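You operate a simulated robot arm through the tools that you are given. There is no shell and no other tool. Be economical: measure what you need, move in short steps, check, and stop when the job is done.

The job below is to be done with a simulated robot arm. You get a single attempt, and the scene is never put back.

JOB
Swap the roller on the axle stand for the one in the green tray.
Fine: the red cap waits in the silver tray and goes back on; old roller into the orange tray.

Only the result counts: the job must be done as asked and must still hold three seconds after the hand-in. Knocking over, shifting, dropping, spilling or breaking anything else fails it. A push-on lid holds only when it is set on centred and level and pressed home; a screw cap is set on level and turned clockwise until tight.

ROBOT AND FRAMES
A 6-joint arm with a two-finger parallel gripper, fixed in place. Base frame: the origin is at the foot of the arm, x ahead of it, y to its left, z up. Units: m, degrees, N and s.
With the tool pointing down near the work surface it reaches from about 0.18 to 0.46 m from the base axis. Its first joint turns from -70.0 to 70.0 degrees. Payload 1.9 kg.
The TCP is the grasp point between the finger pads, 0.023 m short of the fingertips. In the tool frame z runs along the fingers and y along their closing line. Largest opening 0.094 m; finger width 0.038, thickness 0.01; the body of the gripper, 0.054 by 0.096 m, starts 0.039 m behind the TCP.
Orientation is that of the tool frame in the base frame, as a unit quaternion [x, y, z, w]. With the fingers straight down and closing along the base's y, the tool's x points along the base's -x, its y along +y and its z along -z.

CONTROLS
- The arm moves only by the tool apply_moves. Its argument "rows" is one flat list of numbers, 7 for each row, row after row: the turn, a rotation vector about the base's x, y, z in degrees, then the shift along the base's x, y, z in m, then the finger opening in m, from 0 to 0.094. In form: [wx, wy, wz, tx, ty, tz, gripper, wx, wy, wz, tx, ty, tz, gripper, ...]. A call has 1 to 10 rows; each row shifts and turns the commanded pose from where the row before left it. A row lasts 0.2 s, in which the tool goes at most 0.05 m and 8.6 degrees; a call with a longer step from one row to the next is refused whole, and so is a gripper value outside its range. Where a pose cannot be reached the arm comes as near as it can. A force on the tool above 40 N (or 10 N above the force at the start of the call, whichever is more), or a blocked arm, ends the call early, and 0.2 s more pass. The fingers move at their own pace (about 0.108 m/s each) and stop on an object; they squeeze with about 22 N. The grip force told is the motor's: it shows also when the fingers shut on nothing. Time passes only in rows, and 0.2 s behind the last, so rows that do not move let the fingers close. The reply holds the time, the measured pose of the TCP, the force on the tool along the base axes, the opening and the grip force, in the units named above and with some noise, with the torque about the TCP (base axes, N m) and any sound that the robot's microphone picked up.
- Cameras (640 x 400 px; columns grow to the right, rows downward): "scene" is fixed at [0.0454, 0.2996, 0.4387]; the picture's right is [-0.86, -0.51, 0.00], its down [-0.21, 0.36, -0.91] and it looks along [0.46, -0.78, -0.42] (base axes); focal length 230 px, centre (320, 200). "wrist" rides on the gripper at [0.086, 0.016, -0.075] in the tool frame; the picture's right is [-0.18, 0.98, 0.00], its down [-0.58, -0.11, -0.81] and it looks along [-0.79, -0.15, 0.59] (tool axes); focal length 243 px, centre (320, 200). There is no depth. A picture from a camera that has moved, and an enlarged one, comes with that camera's place and axes in the base frame and with its lens.
- snapshot(camera): a new picture of that camera. No time passes.
- enlarge(camera, box): a new picture of the part [left, top, right, bottom] of that camera's present view, enlarged. No time passes.
- job_done(): hands the job in; it is judged then, once.

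Work in short steps. Places have to be worked out from the pictures, the camera data and where the tool is seen: move nearer, look again, correct. Check each grasp and each placing, and mend what went wrong. You have 120 turns and 84 pictures in all, those below and enlarged ones among them. Open the gripper and draw the arm clear of the work before you hand the job in, unless the task says otherwise; then end with one line.

The tools are called as name(argument=value, ...) on one line, values as JSON. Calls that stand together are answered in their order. apply_moves: Moves the arm, as the interface text tells. Its arguments: {"type":"object","properties":{"rows":{"type":"array"}},"required":["rows"]} The other tools are called the same way: snapshot (camera) takes a picture; enlarge (camera, box) takes an enlarged picture of a part of a camera's view; job_done () hands the job in.

At the start:

```text
t: 0.0
tcp_pos: [0.3435, -0.0019, 0.3168]
orientation: [-0.001, 1.0, 0.001, 0.001]
ft_force: [0.1, -0.4, 0.4]
moment: [-0.01, 0.01, 0.0]
width: 0.0942
finger_force: 0.1
```

scene: 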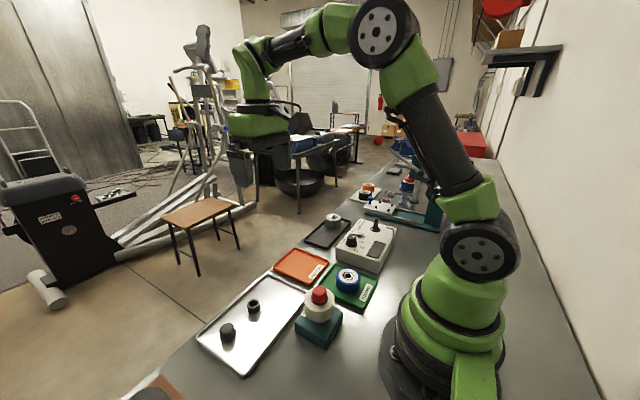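
wrist: 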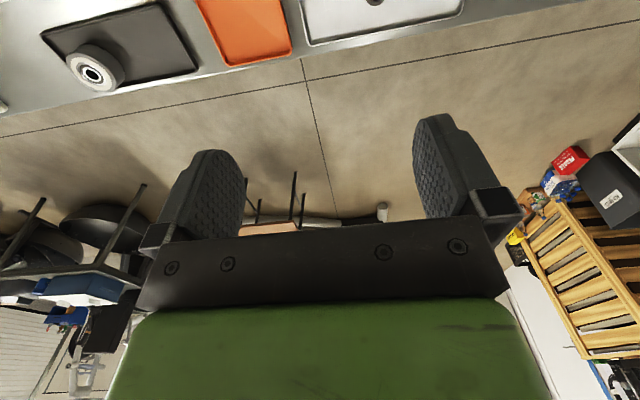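

I start with an enlarged look at the work area in the scene view.

enlarge(camera="scene", box=[190, 250, 390, 380])

enlarge(camera="scene", box=[285, 255, 385, 350])

```text
3.08 times, centred on (290, 315) of scene
camera zoom: at [0.0454, 0.2996, 0.4387], right [-0.86, -0.51, 0.0], down [-0.21, 0.36, -0.91], along [0.46, -0.78, -0.42], focal length 706 px, centre (412, -154)
```

zoom: 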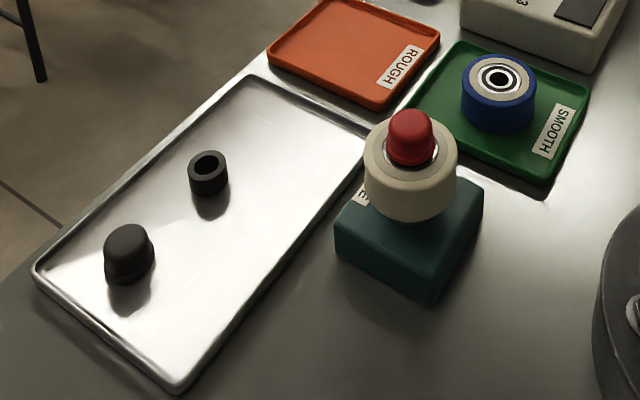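

```text
4.21 times, centred on (335, 302) of scene
camera zoom: at [0.0454, 0.2996, 0.4387], right [-0.86, -0.51, 0.0], down [-0.21, 0.36, -0.91], along [0.46, -0.78, -0.42], focal length 966 px, centre (257, -232)
```

zoom: 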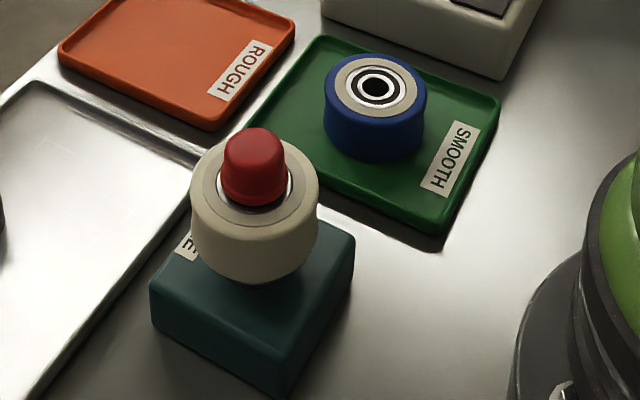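

The stand seems to be near (0.197, 0.045), the new roller near (0.205, -0.10), the orange tray near (0.36, -0.11) and the silver tray near (0.33, 0.09). I move above the stand for a closer wrist view.

apply_moves(rows=[0, 0, 0, -0.036, 0.012, -0.012, 0.094, 0, 0, 0, -0.036, 0.012, -0.012, 0.094, 0, 0, 0, -0.036, 0.012, -0.012, 0.094, 0, 0, 0, -0.036, 0.011, -0.012, 0.094, 0, 0, 0, 0, 0, 0, 0.094])

snapshot(camera="wrist")

snapshot(camera="scene")

```text
t: 1.2
tcp_pos: [0.2025, 0.0469, 0.2694]
orientation: [-0.001, 1.0, 0.001, 0.001]
ft_force: [-0.4, 0.6, 0.6]
moment: [0.02, 0.0, -0.01]
width: 0.0942
finger_force: 0.0
```

```text
79 pictures are left
camera wrist: at [0.1159, 0.0623, 0.3431], right [0.18, 0.98, 0.0], down [0.58, -0.11, 0.81], along [0.79, -0.15, -0.59], focal length 243 px, centre (320, 200)
```

wrist: 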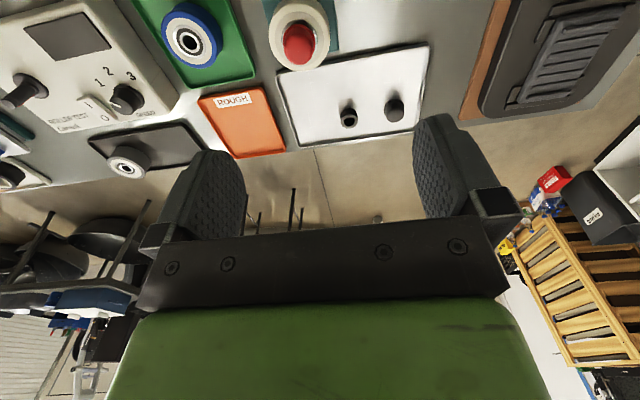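

```text
78 pictures are left
```

scene: 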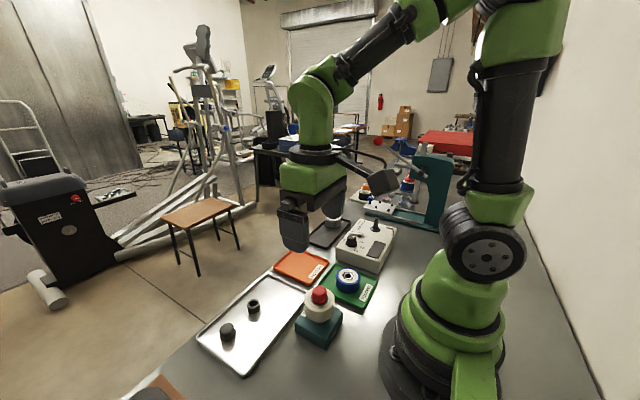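

The tool is roughly over the stand; I zoom in on both views to locate the cap better.

enlarge(camera="wrist", box=[250, 0, 350, 80])

enlarge(camera="scene", box=[290, 275, 350, 355])

```text
5.00 times, centred on (300, 40) of wrist
camera zoom: at [0.1159, 0.0623, 0.3431], right [0.18, 0.98, 0.0], down [0.58, -0.11, 0.81], along [0.79, -0.15, -0.59], focal length 1213 px, centre (420, 1000)
```

zoom: 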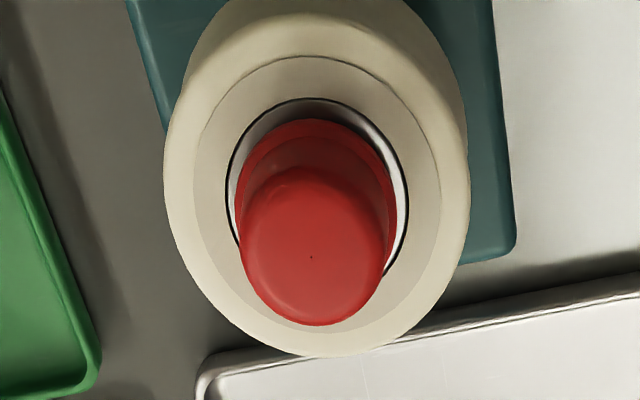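

```text
5.00 times, centred on (320, 315) of scene
camera zoom: at [0.0454, 0.2996, 0.4387], right [-0.86, -0.51, 0.0], down [-0.21, 0.36, -0.91], along [0.46, -0.78, -0.42], focal length 1147 px, centre (320, -375)
```

zoom: 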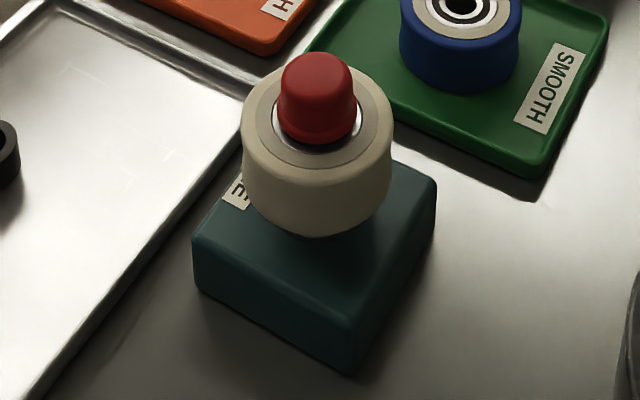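

I put the cap axis at about (0.2075, 0.026), with the cap's base at z≈0.082 and its top at z≈0.108. I lower to z≈0.15, centred on it, and check.

apply_moves(rows=[0, 0, 0, 0.002, -0.007, -0.04, 0.094, 0, 0, 0, 0.002, -0.007, -0.04, 0.094, 0, 0, 0, 0.001, -0.007, -0.04, 0.06, 0, 0, 0, 0, 0, 0, 0.06])

snapshot(camera="wrist")

enlarge(camera="scene", box=[260, 230, 380, 350])

```text
t: 2.2
tcp_pos: [0.2047, 0.0225, 0.1478]
orientation: [0.0, 1.0, 0.001, 0.0]
ft_force: [1.0, -0.1, -0.2]
moment: [0.02, 0.02, 0.02]
width: 0.0601
finger_force: 0.0
```

```text
75 pictures are left
camera wrist: at [0.1179, 0.0381, 0.224], right [0.18, 0.98, 0.0], down [0.58, -0.11, 0.81], along [0.79, -0.15, -0.59], focal length 243 px, centre (320, 200)
```

wrist: 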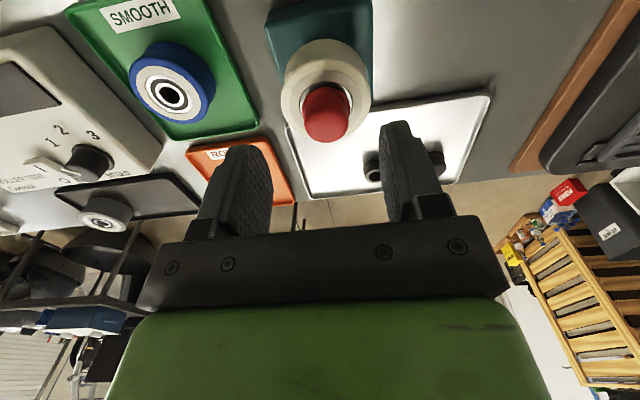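

```text
3.33 times, centred on (320, 290) of scene
camera zoom: at [0.0454, 0.2996, 0.4387], right [-0.86, -0.51, 0.0], down [-0.21, 0.36, -0.91], along [0.46, -0.78, -0.42], focal length 765 px, centre (320, -100)
```

zoom: 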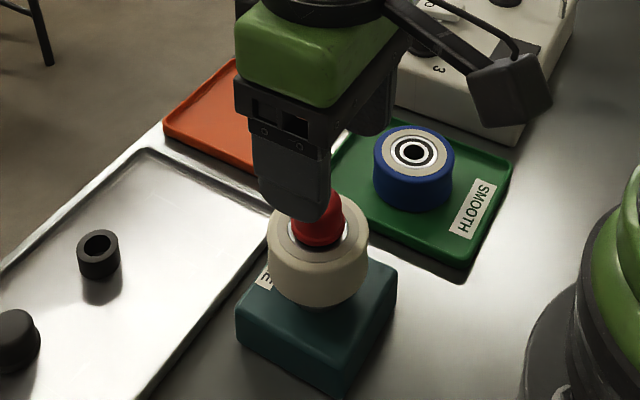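

The close view needs a finer measurement, so I enlarge it.

enlarge(camera="wrist", box=[260, 20, 400, 160])

```text
2.86 times, centred on (330, 90) of wrist
camera zoom: at [0.1179, 0.0381, 0.224], right [0.18, 0.98, 0.0], down [0.58, -0.11, 0.81], along [0.79, -0.15, -0.59], focal length 693 px, centre (291, 514)
```

zoom: 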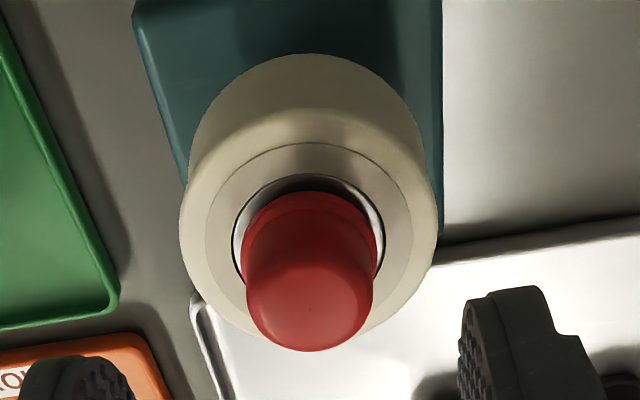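

The cap axis is at about (0.2055, 0.0255) with its top at 0.107. I shift +0.001, +0.003, go down to z≈0.109, and close.

apply_moves(rows=[0, 0, 0, 0.001, 0.003, -0.015, 0.06, 0, 0, 0, 0, 0, -0.015, 0.06, 0, 0, 0, 0, 0, -0.009, 0.06, 0, 0, 0, 0, 0, 0, 0.06, 0, 0, 0, 0, 0, 0, 0.0, 0, 0, 0, 0, 0, 0, 0.0, 0, 0, 0, 0, 0, 0, 0.0])

enlarge(camera="wrist", box=[220, 50, 420, 250])

```text
t: 3.4
tcp_pos: [0.2054, 0.0258, 0.1105]
orientation: [0.004, 1.0, 0.0, 0.0]
ft_force: [4.4, -44.1, 2.0]
moment: [-0.96, -0.15, -0.15]
width: 0.0297
finger_force: 21.6
stopped in row 6: the force on the tool passed its limit at 44 N (the readings are from after the stop); the commanded pose is now the measured one
```

```text
2.00 times, centred on (320, 150) of wrist
camera zoom: at [0.1182, 0.0424, 0.1844], right [0.19, 0.98, 0.0], down [0.58, -0.11, 0.81], along [0.79, -0.15, -0.59], focal length 485 px, centre (320, 300)
```

zoom: 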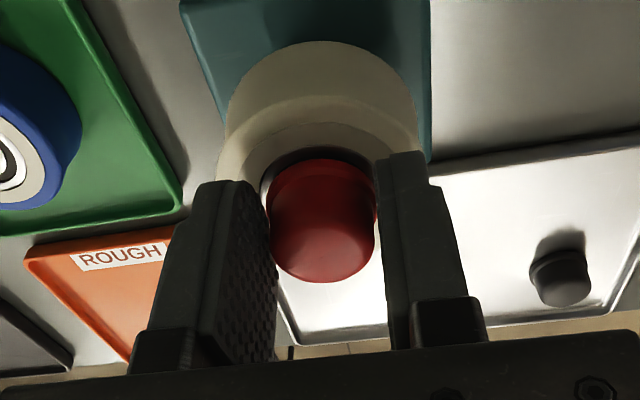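

The grip closed at 30 mm but with a side load, so the tool sits slightly too far to +y. I relax it by moving in -y.

apply_moves(rows=[0, 0, 0, 0, -0.001, 0, 0.0, 0, 0, 0, 0, 0, 0, 0.0])

```text
t: 4.0
tcp_pos: [0.2053, 0.0254, 0.1102]
orientation: [0.001, 1.0, 0.0, 0.001]
ft_force: [2.8, -25.5, 10.1]
moment: [-0.58, -0.03, -0.13]
width: 0.0292
finger_force: 21.9
```

apply_moves(rows=[0, 0, 0, 0, -0.001, 0, 0.0, 0, 0, 0, 0, 0, 0, 0.0])

```text
t: 4.7
tcp_pos: [0.2053, 0.0254, 0.11]
orientation: [-0.002, 1.0, 0.001, 0.0]
ft_force: [-2.3, 16.9, 2.4]
moment: [0.4, -0.01, 0.1]
width: 0.0294
finger_force: 22.6
stopped in row 2: the force on the tool passed its limit at 42 N (the readings are from after the stop); the commanded pose is now the measured one
```

The grip is nearly balanced. I trim y slightly and try a small upward pull to find out whether it is a push-on or a screw cap.

apply_moves(rows=[0, 0, 0, 0, 0.0004, 0, 0.0, 0, 0, 0, 0, 0, 0.001, 0.0, 0, 0, 0, 0, 0, 0, 0.0])

```text
t: 5.5
tcp_pos: [0.2063, 0.0239, 0.111]
orientation: [0.0, 1.0, 0.0, 0.0]
ft_force: [-0.5, -0.6, -0.7]
moment: [0.03, -0.04, 0.0]
width: 0.0291
finger_force: 21.7
```

The force fell to zero, so either the cap is free or the pads slid. I raise another 10 mm and look.

apply_moves(rows=[0, 0, 0, 0, 0, 0.005, 0.0, 0, 0, 0, 0, 0, 0.005, 0.0, 0, 0, 0, 0, 0, 0, 0.0])

enlarge(camera="wrist", box=[220, 50, 420, 250])

enlarge(camera="scene", box=[260, 250, 380, 350])

```text
t: 6.3
tcp_pos: [0.2037, 0.025, 0.1203]
orientation: [0.0, 1.0, 0.0, 0.001]
ft_force: [0.1, 0.3, 0.4]
moment: [-0.01, -0.02, 0.01]
width: 0.0294
finger_force: 21.7
```

```text
2.00 times, centred on (320, 150) of wrist
camera zoom: at [0.1181, 0.041, 0.1953], right [0.18, 0.98, 0.0], down [0.58, -0.11, 0.81], along [0.79, -0.15, -0.59], focal length 485 px, centre (320, 300)
```

zoom: 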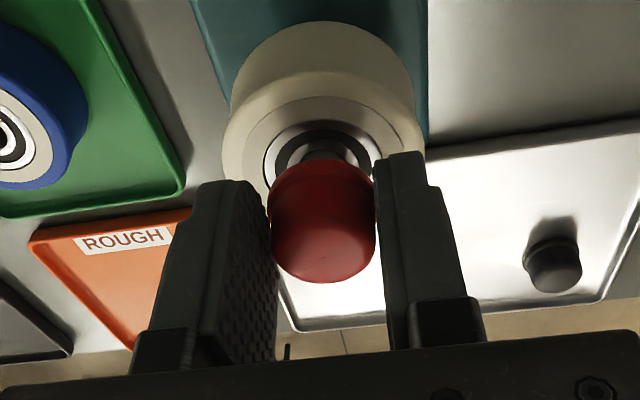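

```text
4.00 times, centred on (320, 300) of scene
camera zoom: at [0.0454, 0.2996, 0.4387], right [-0.86, -0.51, 0.0], down [-0.21, 0.36, -0.91], along [0.46, -0.78, -0.42], focal length 918 px, centre (320, -200)
```

zoom: 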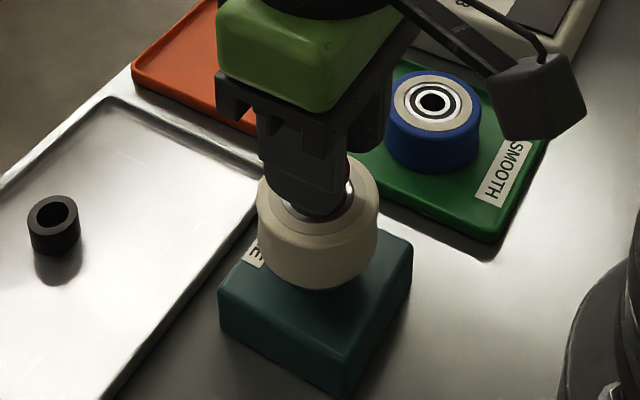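

The cap came off with a pull, so it is a push-on cap, and the axle is visible below. I carry it to a free spot in the silver tray at about (0.31, 0.03).

apply_moves(rows=[0, 0, 0, 0, 0, 0.03, 0.0, 0, 0, 0, 0, 0, 0.03, 0.0, 0, 0, 0, 0.035, 0.002, 0, 0.0, 0, 0, 0, 0.035, 0.002, 0, 0.0, 0, 0, 0, 0.036, 0.001, 0, 0.0, 0, 0, 0, 0, 0, -0.04, 0.0, 0, 0, 0, 0, 0, -0.04, 0.0, 0, 0, 0, 0, 0, -0.03, 0.0, 0, 0, 0, 0, 0, -0.02, 0.0, 0, 0, 0, 0, 0, 0, 0.0])

snapshot(camera="wrist")

enlarge(camera="scene", box=[190, 250, 390, 380])

```text
t: 8.5
tcp_pos: [0.3102, 0.03, 0.0515]
orientation: [-0.002, 1.0, 0.001, 0.0]
ft_force: [1.0, 0.8, -0.2]
moment: [0.02, 0.03, 0.03]
width: 0.0292
finger_force: 22.0
```

```text
69 pictures are left
camera wrist: at [0.2233, 0.0462, 0.1257], right [0.18, 0.98, 0.0], down [0.58, -0.11, 0.81], along [0.79, -0.15, -0.59], focal length 243 px, centre (320, 200)
```

wrist: 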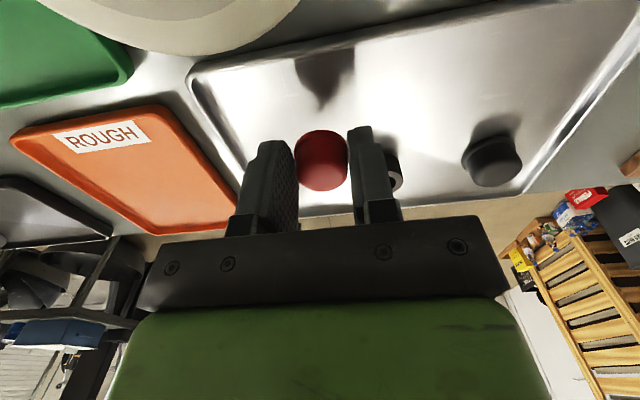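

```text
3.08 times, centred on (290, 315) of scene
camera zoom: at [0.0454, 0.2996, 0.4387], right [-0.86, -0.51, 0.0], down [-0.21, 0.36, -0.91], along [0.46, -0.78, -0.42], focal length 706 px, centre (412, -154)
```

zoom: 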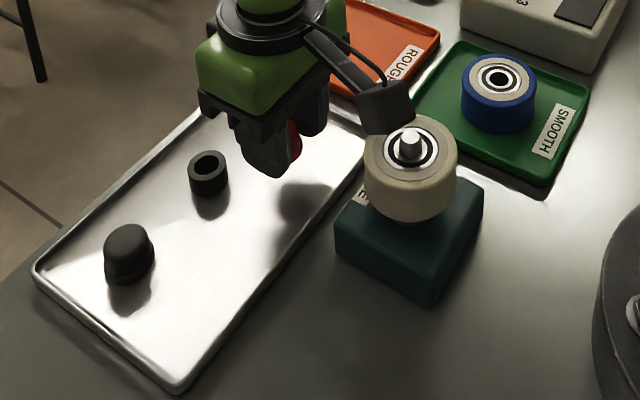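

The cap hangs over the free tray area. I lower in small steps until contact.

apply_moves(rows=[0, 0, 0, 0, 0, -0.01, 0.0, 0, 0, 0, 0, 0, -0.005, 0.0, 0, 0, 0, 0, 0, -0.003, 0.0, 0, 0, 0, 0, 0, -0.002, 0.0, 0, 0, 0, 0, 0, 0, 0.0])

```text
t: 9.7
tcp_pos: [0.3121, 0.0296, 0.032]
orientation: [-0.002, 1.0, 0.001, 0.001]
ft_force: [-8.0, 0.9, 18.8]
moment: [0.02, 0.13, -0.03]
width: 0.0291
finger_force: 22.4
```

Contact shows 19 N upward, so I back off 1 mm, open, and raise.

apply_moves(rows=[0, 0, 0, 0, 0, 0.001, 0.0, 0, 0, 0, 0, 0, 0, 0.05, 0, 0, 0, 0, 0, 0, 0.05, 0, 0, 0, 0, 0, 0.02, 0.05, 0, 0, 0, 0, 0, 0.04, 0.05, 0, 0, 0, 0, 0, 0.04, 0.05, 0, 0, 0, 0, 0, 0, 0.05])

snapshot(camera="wrist")

enlarge(camera="scene", box=[190, 250, 390, 380])

```text
t: 11.3
tcp_pos: [0.3109, 0.0292, 0.1318]
orientation: [-0.002, 1.0, 0.0, 0.0]
ft_force: [-0.3, 0.0, -0.4]
moment: [0.03, 0.03, -0.01]
width: 0.05
finger_force: 0.1
```

```text
67 pictures are left
camera wrist: at [0.2239, 0.0454, 0.2057], right [0.18, 0.98, 0.0], down [0.58, -0.11, 0.81], along [0.79, -0.15, -0.59], focal length 243 px, centre (320, 200)
```

wrist: 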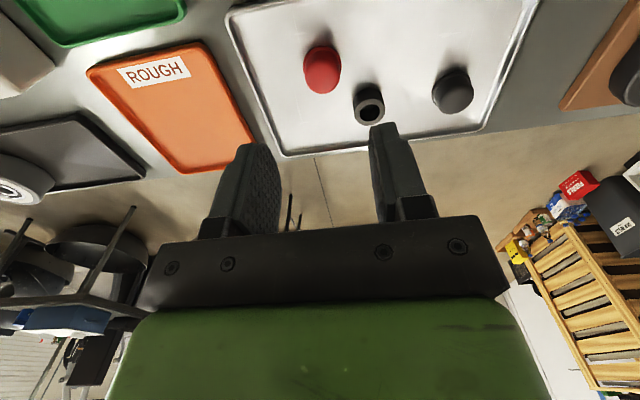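

```text
3.08 times, centred on (290, 315) of scene
camera zoom: at [0.0454, 0.2996, 0.4387], right [-0.86, -0.51, 0.0], down [-0.21, 0.36, -0.91], along [0.46, -0.78, -0.42], focal length 706 px, centre (412, -154)
```

zoom: 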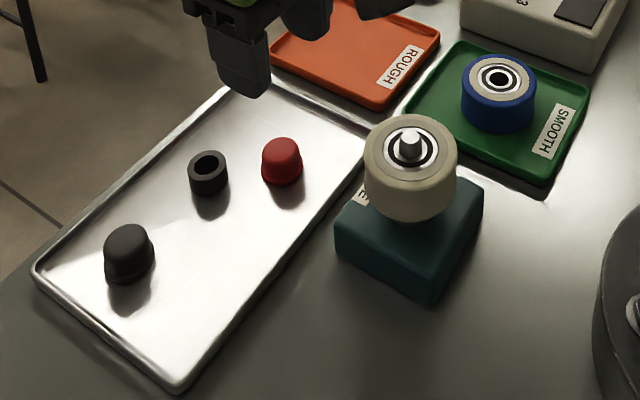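

The cap stands upright in the silver tray at (0.311, 0.029). Next I go above the roller with the fingers fully open.

apply_moves(rows=[0, 0, 0, 0, 0, 0.02, 0.094, 0, 0, 0, -0.035, -0.001, 0, 0.094, 0, 0, 0, -0.035, -0.001, 0, 0.094, 0, 0, 0, -0.035, -0.001, 0, 0.094, 0, 0, 0, 0, 0, 0, 0.094])

enlarge(camera="wrist", box=[220, 0, 420, 200])

enlarge(camera="scene", box=[290, 275, 350, 355])

```text
t: 12.5
tcp_pos: [0.2093, 0.0269, 0.1521]
orientation: [-0.001, 1.0, 0.001, 0.0]
ft_force: [-0.1, -0.6, -0.1]
moment: [-0.01, 0.0, 0.02]
width: 0.094
finger_force: 0.0
```

```text
2.00 times, centred on (320, 100) of wrist
camera zoom: at [0.121, 0.0436, 0.2262], right [0.18, 0.98, 0.0], down [0.58, -0.11, 0.81], along [0.79, -0.15, -0.59], focal length 485 px, centre (320, 400)
```

zoom: 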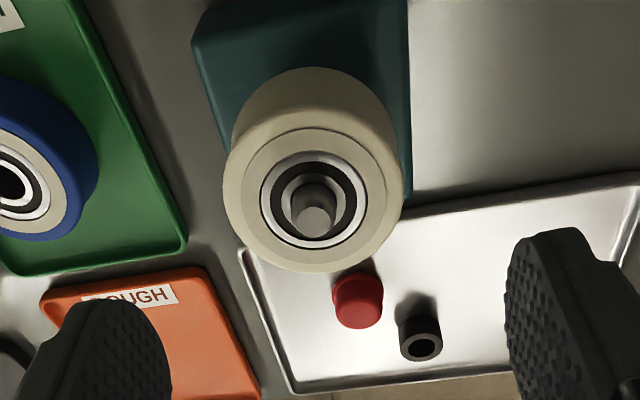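

```text
5.00 times, centred on (320, 315) of scene
camera zoom: at [0.0454, 0.2996, 0.4387], right [-0.86, -0.51, 0.0], down [-0.21, 0.36, -0.91], along [0.46, -0.78, -0.42], focal length 1147 px, centre (320, -375)
```

zoom: 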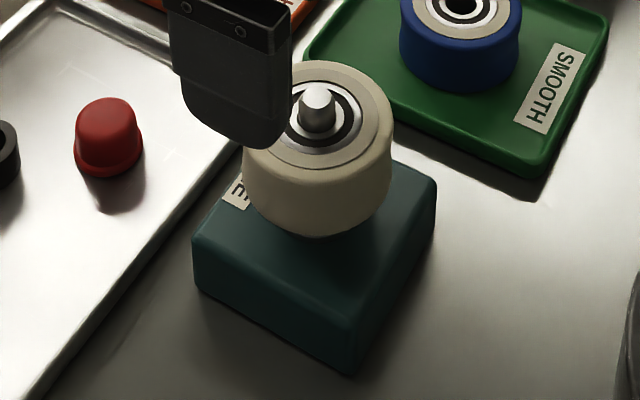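

The roller axis is near (0.205, 0.0255), it spans about z 0.05 to 0.082, and the stand top is near 0.04. I lower to TCP z≈0.074 and read the pose before closing.

apply_moves(rows=[0, 0, 0, -0.0015, -0.0013, -0.025, 0.094, 0, 0, 0, 0, 0, -0.025, 0.094, 0, 0, 0, 0, 0, -0.02, 0.094, 0, 0, 0, 0, 0, -0.008, 0.094, 0, 0, 0, 0, 0, 0, 0.094])

enlarge(camera="wrist", box=[220, 50, 420, 250])

enlarge(camera="scene", box=[290, 275, 350, 355])

```text
t: 13.7
tcp_pos: [0.2028, 0.0269, 0.0739]
orientation: [-0.001, 1.0, 0.001, 0.001]
ft_force: [0.1, 1.0, 0.1]
moment: [-0.03, -0.02, 0.02]
width: 0.094
finger_force: 0.1
```

```text
2.00 times, centred on (320, 150) of wrist
camera zoom: at [0.1163, 0.0423, 0.1478], right [0.18, 0.98, 0.0], down [0.58, -0.11, 0.81], along [0.79, -0.15, -0.59], focal length 485 px, centre (320, 300)
```

zoom: 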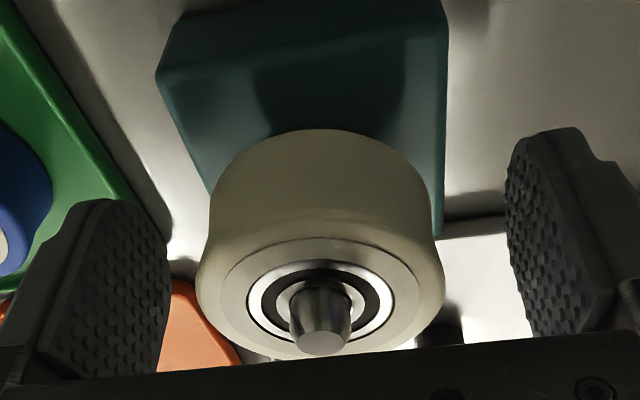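

```text
5.00 times, centred on (320, 315) of scene
camera zoom: at [0.0454, 0.2996, 0.4387], right [-0.86, -0.51, 0.0], down [-0.21, 0.36, -0.91], along [0.46, -0.78, -0.42], focal length 1147 px, centre (320, -375)
```

zoom: 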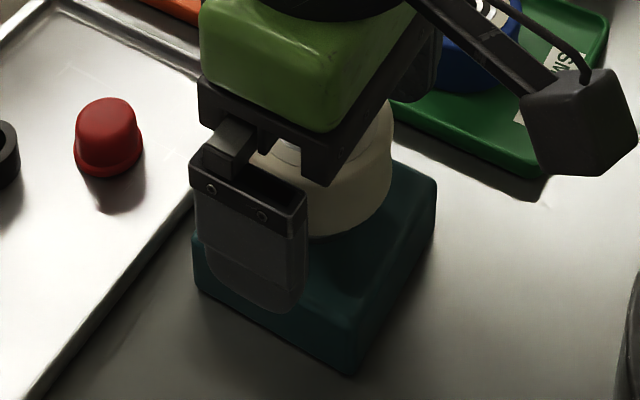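

The axle tip lies on the grip axis column, so the centring is good. I close on the roller.

apply_moves(rows=[0, 0, 0, 0.001, 0, 0, 0.07, 0, 0, 0, 0, 0, 0, 0.062, 0, 0, 0, 0, 0, 0, 0.056, 0, 0, 0, 0, 0, 0, 0.05, 0, 0, 0, 0, 0, 0, 0.0])

```text
t: 14.9
tcp_pos: [0.2043, 0.0263, 0.0727]
orientation: [-0.001, 1.0, -0.001, 0.0]
ft_force: [0.2, -0.5, -0.3]
moment: [-0.02, 0.02, 0.0]
width: 0.0592
finger_force: 22.1
```

The roller is gripped at 59 mm with no side load. I lift straight up in small steps.

apply_moves(rows=[0, 0, 0, 0, 0, 0.003, 0.0, 0, 0, 0, 0, 0, 0.007, 0.0, 0, 0, 0, 0, 0, 0.01, 0.0, 0, 0, 0, 0, 0, 0.02, 0.0, 0, 0, 0, 0, 0, 0.02, 0.0, 0, 0, 0, 0, 0, 0.03, 0.0, 0, 0, 0, 0, 0, 0, 0.0])

snapshot(camera="wrist")

enlarge(camera="scene", box=[250, 230, 390, 350])

```text
t: 16.5
tcp_pos: [0.205, 0.0266, 0.1656]
orientation: [-0.001, 1.0, -0.001, 0.0]
ft_force: [0.2, 0.9, -2.2]
moment: [-0.01, -0.01, 0.0]
width: 0.0589
finger_force: 21.7
```

```text
61 pictures are left
camera wrist: at [0.1173, 0.0426, 0.2402], right [0.18, 0.98, 0.0], down [0.58, -0.11, 0.81], along [0.79, -0.15, -0.59], focal length 243 px, centre (320, 200)
```

wrist: 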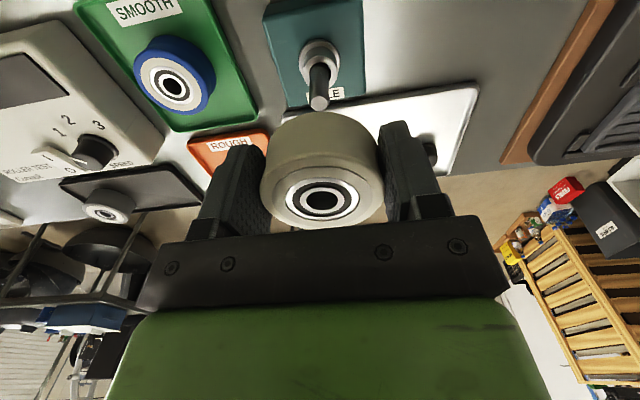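

```text
3.33 times, centred on (320, 290) of scene
camera zoom: at [0.0454, 0.2996, 0.4387], right [-0.86, -0.51, 0.0], down [-0.21, 0.36, -0.91], along [0.46, -0.78, -0.42], focal length 765 px, centre (320, -100)
```

zoom: 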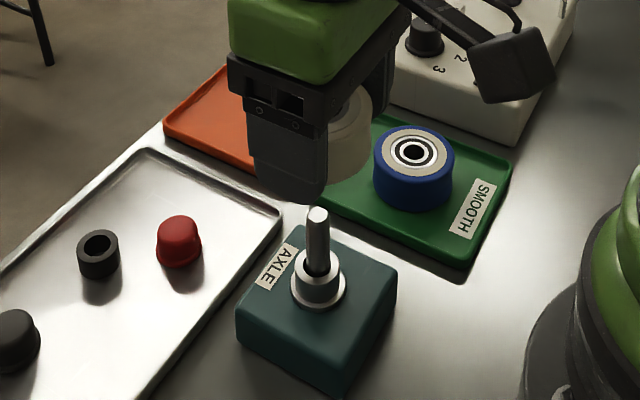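

The old roller is off, and the bare axle with its shoulder is visible. I carry the roller toward the orange tray, centred near (0.351, -0.110), turning the tool by -90° so that the fingers open along the tray's long side.

apply_moves(rows=[0, 0, -8.5, 0.0, 0.0, 0.02, 0.0, 0, 0, -8.5, 0.016, -0.015, 0.005, 0.0, 0, 0, -8.5, 0.016, -0.015, 0, 0.0, 0, 0, -8.5, 0.016, -0.015, 0, 0.0, 0, 0, -8.5, 0.016, -0.015, 0, 0.0, 0, 0, -8.5, 0.016, -0.015, 0, 0.0, 0, 0, -8.5, 0.016, -0.015, 0, 0.0, 0, 0, -8.5, 0.016, -0.015, 0, 0.0, 0, 0, -8.5, 0.016, -0.015, 0, 0.0, 0, 0, -8.5, 0.018, -0.017, 0, 0.0])

snapshot(camera="wrist")

snapshot(camera="scene")

```text
t: 18.7
tcp_pos: [0.3506, -0.1127, 0.1887]
orientation: [0.676, 0.737, 0.0, 0.0]
ft_force: [-0.1, -0.6, -1.0]
moment: [0.0, -0.01, -0.04]
width: 0.059
finger_force: 22.0
```

```text
59 pictures are left
camera wrist: at [0.3591, -0.0248, 0.2628], right [1.0, -0.1, 0.0], down [-0.06, -0.59, 0.81], along [-0.08, -0.8, -0.59], focal length 243 px, centre (320, 200)
```

wrist: 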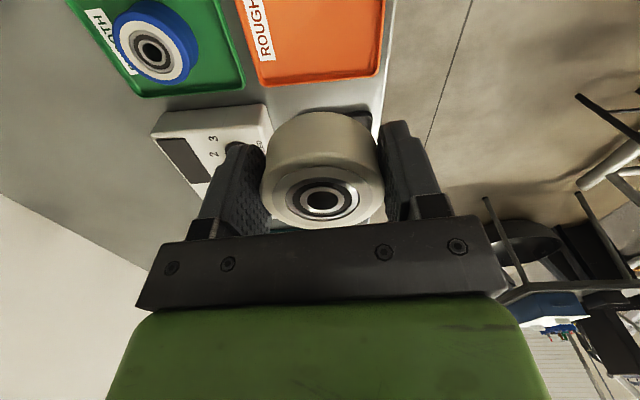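

```text
58 pictures are left
```

scene: 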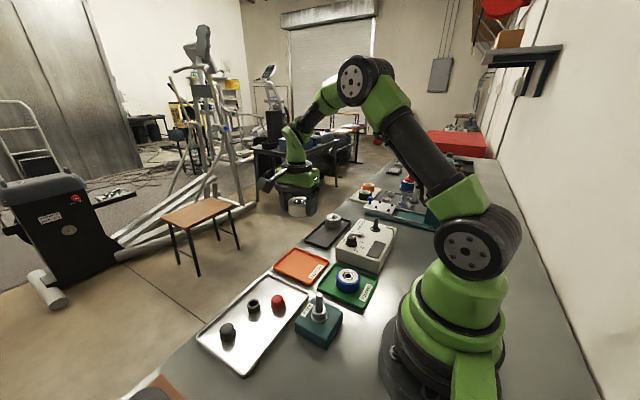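

The tray centre checks out at about (0.350, -0.111). I finish the turn and lower to z≈0.05.

apply_moves(rows=[0, 0, -5, 0.0, 0.001, -0.04, 0.0, 0, 0, 0, 0, 0, -0.04, 0.0, 0, 0, 0, 0, 0, -0.04, 0.0, 0, 0, 0, 0, 0, -0.02, 0.0, 0, 0, 0, 0, 0, 0, 0.0])

snapshot(camera="wrist")

enlarge(camera="scene", box=[240, 220, 380, 320])

```text
t: 19.9
tcp_pos: [0.3477, -0.112, 0.049]
orientation: [0.707, 0.707, 0.001, 0.001]
ft_force: [-0.3, -0.5, -1.4]
moment: [-0.05, -0.01, -0.02]
width: 0.0589
finger_force: 21.6
```

```text
57 pictures are left
camera wrist: at [0.3637, -0.0255, 0.123], right [0.98, -0.18, 0.0], down [-0.11, -0.58, 0.81], along [-0.15, -0.79, -0.59], focal length 243 px, centre (320, 200)
```

wrist: 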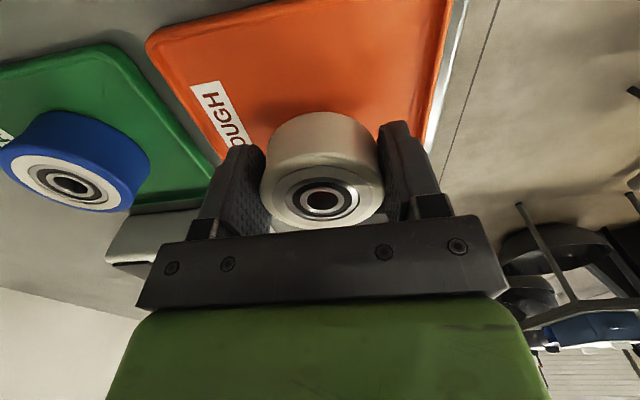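

```text
4.00 times, centred on (310, 270) of scene
camera zoom: at [0.0454, 0.2996, 0.4387], right [-0.86, -0.51, 0.0], down [-0.21, 0.36, -0.91], along [0.46, -0.78, -0.42], focal length 918 px, centre (360, -80)
```

zoom: 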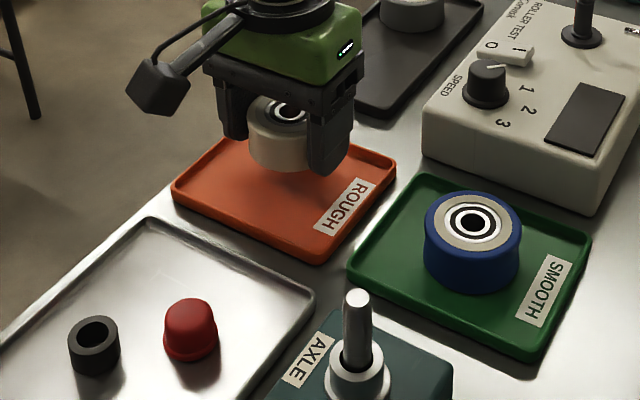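

It is nearly centred. I nudge +3 mm in y and lower in small steps to contact.

apply_moves(rows=[0, 0, 0, 0.002, 0.003, -0.008, 0.0, 0, 0, 0, 0, 0, -0.004, 0.0, 0, 0, 0, 0, 0, -0.003, 0.0, 0, 0, 0, 0, 0, -0.002, 0.0, 0, 0, 0, 0, 0, -0.002, 0.0, 0, 0, 0, 0, 0, 0, 0.0])

```text
t: 21.3
tcp_pos: [0.3536, -0.1068, 0.0305]
orientation: [0.706, 0.708, 0.001, 0.0]
ft_force: [0.3, 0.0, -1.2]
moment: [0.02, 0.01, 0.02]
width: 0.0587
finger_force: 21.9
```

apply_moves(rows=[0, 0, 0, 0, 0, -0.001, 0.0, 0, 0, 0, 0, 0, -0.001, 0.0, 0, 0, 0, 0, 0, -0.001, 0.0, 0, 0, 0, 0, 0, 0, 0.0])

enlarge(camera="scene", box=[270, 235, 340, 295])

```text
t: 22.3
tcp_pos: [0.3527, -0.1072, 0.0272]
orientation: [0.707, 0.707, -0.001, -0.001]
ft_force: [-3.2, 0.5, 6.1]
moment: [-0.06, -0.17, -0.01]
width: 0.059
finger_force: 22.0
stopped in row 4: the force on the tool passed its limit at 43 N (the readings are from after the stop); the commanded pose is now the measured one
```

```text
6.67 times, centred on (305, 265) of scene
camera zoom: at [0.0454, 0.2996, 0.4387], right [-0.86, -0.51, 0.0], down [-0.21, 0.36, -0.91], along [0.46, -0.78, -0.42], focal length 1530 px, centre (420, -233)
```

zoom: 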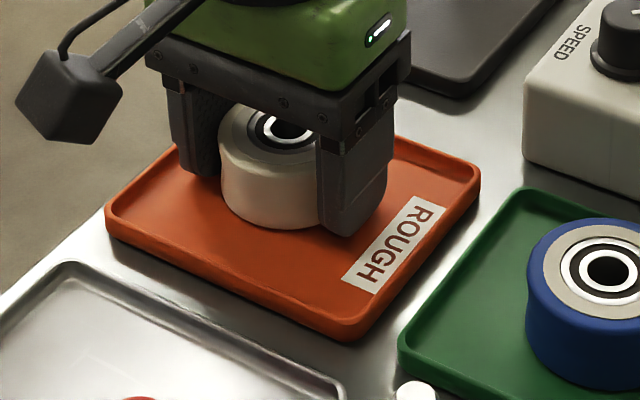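

Contact came at z≈0.028 with the roller seated on the tray. I open moderately and rise.

apply_moves(rows=[0, 0, 0, 0, 0, 0.0, 0.072, 0, 0, 0, 0, 0, 0, 0.072, 0, 0, 0, 0, 0, 0.01, 0.072, 0, 0, 0, 0, 0, 0.03, 0.08, 0, 0, 0, 0, 0, 0.04, 0.08, 0, 0, 0, 0, 0, 0.04, 0.08, 0, 0, 0, 0, 0, 0, 0.08])

enlarge(camera="scene", box=[240, 220, 380, 320])

snapshot(camera="wrist")

```text
t: 23.9
tcp_pos: [0.3536, -0.1086, 0.1477]
orientation: [0.707, 0.708, 0.0, 0.0]
ft_force: [0.0, 0.6, 0.2]
moment: [-0.03, 0.01, -0.02]
width: 0.0799
finger_force: 0.1
```

```text
4.00 times, centred on (310, 270) of scene
camera zoom: at [0.0454, 0.2996, 0.4387], right [-0.86, -0.51, 0.0], down [-0.21, 0.36, -0.91], along [0.46, -0.78, -0.42], focal length 918 px, centre (360, -80)
```

zoom: 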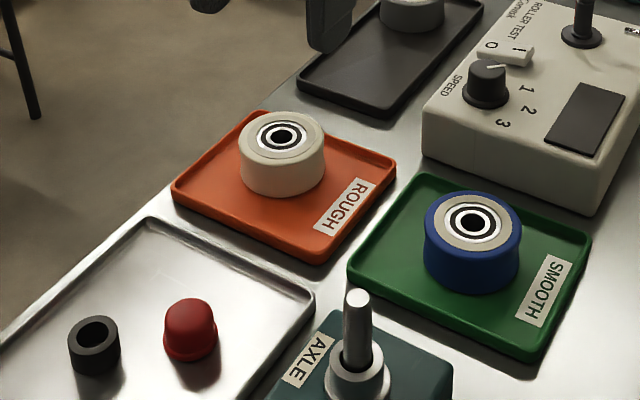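

```text
53 pictures are left
camera wrist: at [0.37, -0.0221, 0.2226], right [0.98, -0.18, 0.0], down [-0.11, -0.58, 0.81], along [-0.15, -0.79, -0.59], focal length 243 px, centre (320, 200)
```

wrist: 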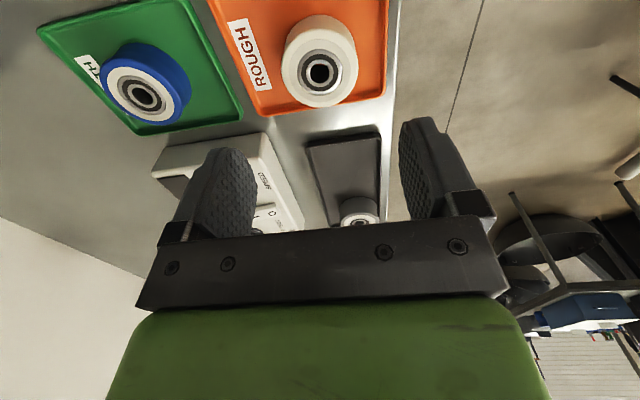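

The old roller rests in the orange tray. I turn back +90° while moving over the new roller near (0.204, -0.104).

apply_moves(rows=[0, 0, 8.5, 0.0, 0.0, 0.03, 0.08, 0, 0, 8.5, -0.016, 0.0, 0.0, 0.08, 0, 0, 8.5, -0.016, 0.001, 0, 0.08, 0, 0, 8.5, -0.016, 0.001, 0, 0.08, 0, 0, 8.5, -0.016, 0.001, 0, 0.08, 0, 0, 8.5, -0.016, 0.001, 0, 0.08, 0, 0, 8.5, -0.016, 0, 0, 0.08, 0, 0, 8.5, -0.016, 0, 0, 0.08, 0, 0, 8.5, -0.016, 0, 0, 0.08, 0, 0, 8.5, -0.016, 0, 0, 0.08])

apply_moves(rows=[0, 0, 5, -0.003, 0.0, -0.04, 0.08, 0, 0, 0, 0.0, 0.0, -0.03, 0.08, 0, 0, 0, 0, 0, 0, 0.08])

enlarge(camera="wrist", box=[220, 0, 420, 200])

enlarge(camera="scene", box=[290, 235, 400, 315])

```text
t: 26.1
tcp_pos: [0.2088, -0.1048, 0.1762]
orientation: [0.041, 0.999, 0.001, -0.001]
ft_force: [-0.2, -0.6, 0.4]
moment: [0.01, -0.01, -0.03]
width: 0.0801
finger_force: 0.1
```

```text
t: 26.9
tcp_pos: [0.2066, -0.1042, 0.1062]
orientation: [-0.001, 1.0, 0.0, 0.0]
ft_force: [0.0, 0.3, -0.8]
moment: [0.01, -0.02, 0.01]
width: 0.08
finger_force: 0.0
```

```text
2.00 times, centred on (320, 100) of wrist
camera zoom: at [0.1196, -0.0882, 0.1806], right [0.18, 0.98, 0.0], down [0.58, -0.11, 0.81], along [0.79, -0.15, -0.59], focal length 485 px, centre (320, 400)
```

zoom: 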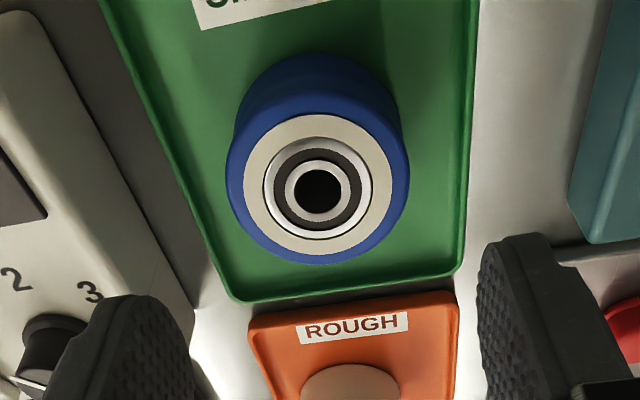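

```text
5.00 times, centred on (345, 275) of scene
camera zoom: at [0.0454, 0.2996, 0.4387], right [-0.86, -0.51, 0.0], down [-0.21, 0.36, -0.91], along [0.46, -0.78, -0.42], focal length 1147 px, centre (195, -175)
```

zoom: 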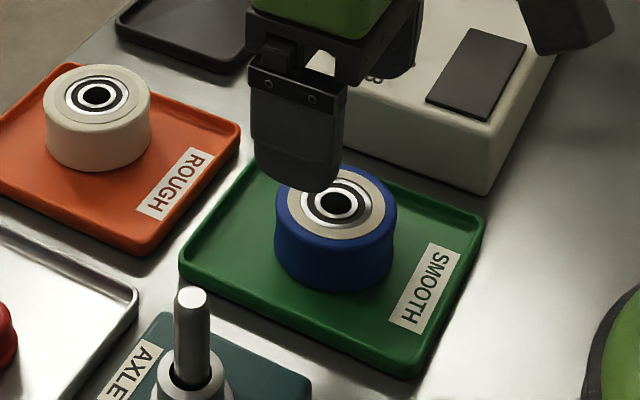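

The new roller is at about (0.2015, -0.1035) with its top at z≈0.04. To keep the fingertips above the tray rim I grip at TCP z≈0.040.

apply_moves(rows=[0, 0, 0, -0.005, 0.0005, -0.02, 0.08, 0, 0, 0, 0, 0, -0.02, 0.08, 0, 0, 0, 0, 0, -0.02, 0.08, 0, 0, 0, 0, 0, -0.006, 0.08, 0, 0, 0, 0, 0, 0, 0.08])

snapshot(camera="wrist")

enlarge(camera="scene", box=[290, 235, 400, 315])

```text
t: 28.1
tcp_pos: [0.2011, -0.104, 0.0404]
orientation: [0.0, 1.0, 0.0, 0.0]
ft_force: [0.5, -0.1, -0.2]
moment: [-0.03, 0.0, 0.0]
width: 0.08
finger_force: 0.1
```

```text
50 pictures are left
camera wrist: at [0.1134, -0.0878, 0.114], right [0.18, 0.98, 0.0], down [0.58, -0.11, 0.81], along [0.79, -0.15, -0.59], focal length 243 px, centre (320, 200)
```

wrist: 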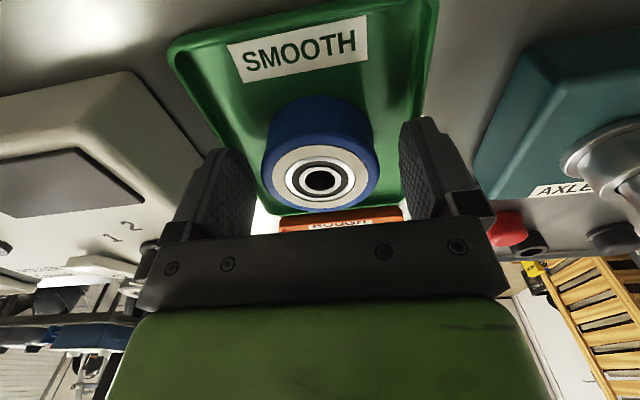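

```text
5.00 times, centred on (345, 275) of scene
camera zoom: at [0.0454, 0.2996, 0.4387], right [-0.86, -0.51, 0.0], down [-0.21, 0.36, -0.91], along [0.46, -0.78, -0.42], focal length 1147 px, centre (195, -175)
```

zoom: 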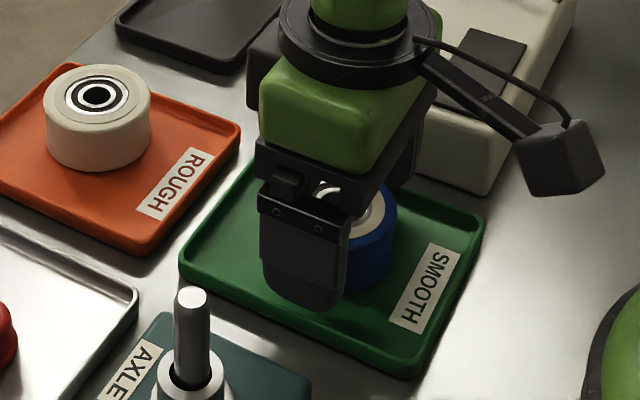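

The bore sits right at the TCP's pixel, so the roller is centred. I close on it progressively.

apply_moves(rows=[0, 0, 0, 0, 0, 0, 0.068, 0, 0, 0, 0, 0, 0, 0.062, 0, 0, 0, 0, 0, 0, 0.056, 0, 0, 0, 0, 0, 0, 0.05, 0, 0, 0, 0, 0, 0, 0.0])

```text
t: 29.3
tcp_pos: [0.2004, -0.1034, 0.0411]
orientation: [0.0, 1.0, 0.0, 0.0]
ft_force: [-0.2, -2.4, 2.7]
moment: [0.01, -0.03, 0.01]
width: 0.0569
finger_force: 22.2
```

It is gripped at 57 mm. I lift to z≈0.16 and look before traversing.

apply_moves(rows=[0, 0, 0, 0, 0, 0.01, 0.0, 0, 0, 0, 0, 0, 0.03, 0.0, 0, 0, 0, 0, 0, 0.04, 0.0, 0, 0, 0, 0, 0, 0.04, 0.0, 0, 0, 0, 0.001, 0.043, 0, 0.0, 0, 0, 0, 0.001, 0.043, 0, 0.0, 0, 0, 0, 0.002, 0.043, 0, 0.0, 0, 0, 0, 0, 0, 0, 0.0])

enlarge(camera="wrist", box=[220, 0, 420, 240])

enlarge(camera="scene", box=[260, 230, 380, 350])

```text
t: 31.1
tcp_pos: [0.2036, 0.0276, 0.1611]
orientation: [0.0, 1.0, 0.0, 0.0]
ft_force: [-0.2, 0.3, -1.6]
moment: [-0.02, 0.02, 0.01]
width: 0.057
finger_force: 22.2
```

```text
1.67 times, centred on (320, 120) of wrist
camera zoom: at [0.1161, 0.0444, 0.2356], right [0.18, 0.98, 0.0], down [0.58, -0.11, 0.81], along [0.79, -0.15, -0.59], focal length 404 px, centre (320, 333)
```

zoom: 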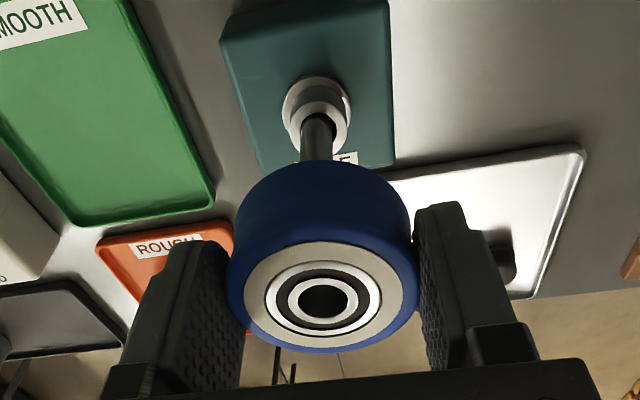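

```text
3.33 times, centred on (320, 290) of scene
camera zoom: at [0.0454, 0.2996, 0.4387], right [-0.86, -0.51, 0.0], down [-0.21, 0.36, -0.91], along [0.46, -0.78, -0.42], focal length 765 px, centre (320, -100)
```

zoom: 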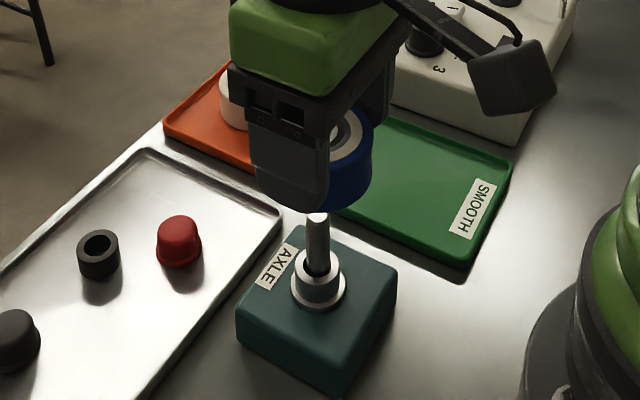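

I need the offset between roller bore and axle more precisely, so I zoom strongly in both views.

enlarge(camera="scene", box=[295, 255, 345, 325])

enlarge(camera="wrist", box=[270, 30, 370, 220])

```text
5.71 times, centred on (320, 290) of scene
camera zoom: at [0.0454, 0.2996, 0.4387], right [-0.86, -0.51, 0.0], down [-0.21, 0.36, -0.91], along [0.46, -0.78, -0.42], focal length 1311 px, centre (320, -314)
```

zoom: 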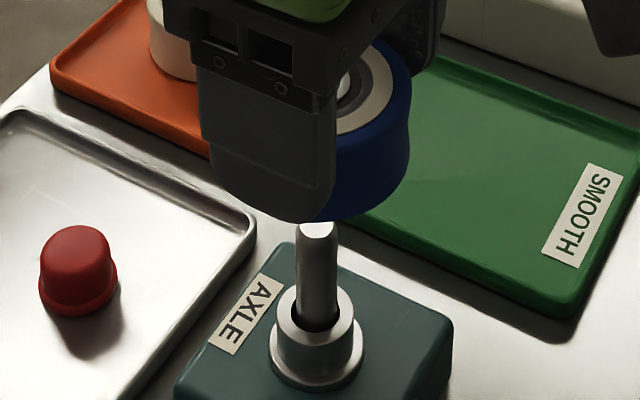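

```text
2.11 times, centred on (320, 125) of wrist
camera zoom: at [0.1161, 0.0444, 0.2356], right [0.18, 0.98, 0.0], down [0.58, -0.11, 0.81], along [0.79, -0.15, -0.59], focal length 511 px, centre (320, 358)
```

zoom: 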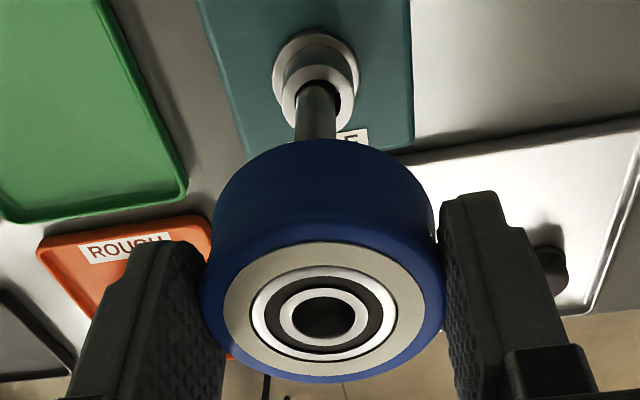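

The bore and axle line up within about 1 mm in both views, matching the old roller's geometry. I shift +0.6 mm in x and descend to just above the axle tip.

apply_moves(rows=[0, 0, 0, 0.0006, 0, -0.01, 0.0, 0, 0, 0, 0, 0, -0.01, 0.0, 0, 0, 0, 0, 0, -0.003, 0.0, 0, 0, 0, 0, 0, -0.003, 0.0, 0, 0, 0, 0, 0, 0, 0.0])

enlarge(camera="wrist", box=[270, 60, 370, 220])

enlarge(camera="scene", box=[295, 255, 345, 325])

```text
t: 32.3
tcp_pos: [0.2063, 0.0257, 0.1373]
orientation: [0.0, 1.0, 0.0, 0.0]
ft_force: [-0.4, 0.2, -1.0]
moment: [-0.02, 0.01, -0.02]
width: 0.0573
finger_force: 21.7
```

```text
2.50 times, centred on (320, 140) of wrist
camera zoom: at [0.1185, 0.0424, 0.2112], right [0.18, 0.98, 0.0], down [0.58, -0.11, 0.81], along [0.79, -0.15, -0.59], focal length 606 px, centre (320, 350)
```

zoom: 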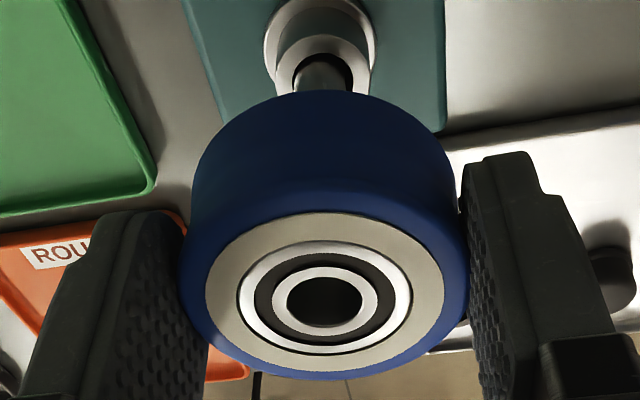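

```text
5.71 times, centred on (320, 290) of scene
camera zoom: at [0.0454, 0.2996, 0.4387], right [-0.86, -0.51, 0.0], down [-0.21, 0.36, -0.91], along [0.46, -0.78, -0.42], focal length 1311 px, centre (320, -314)
```

zoom: 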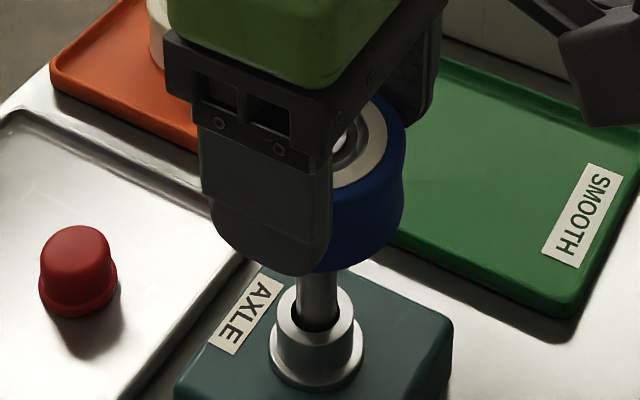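

No contact yet. I descend in 2 mm steps while watching the force.

apply_moves(rows=[0, 0, 0, 0, 0, -0.002, 0.0, 0, 0, 0, 0, 0, -0.002, 0.0, 0, 0, 0, 0, 0, -0.001, 0.0, 0, 0, 0, 0, 0, 0, 0.0])

```text
t: 33.3
tcp_pos: [0.2063, 0.0272, 0.1307]
orientation: [0.0, 1.0, 0.0, 0.0]
ft_force: [-0.1, 0.4, -1.3]
moment: [0.01, 0.03, -0.02]
width: 0.057
finger_force: 22.3
```

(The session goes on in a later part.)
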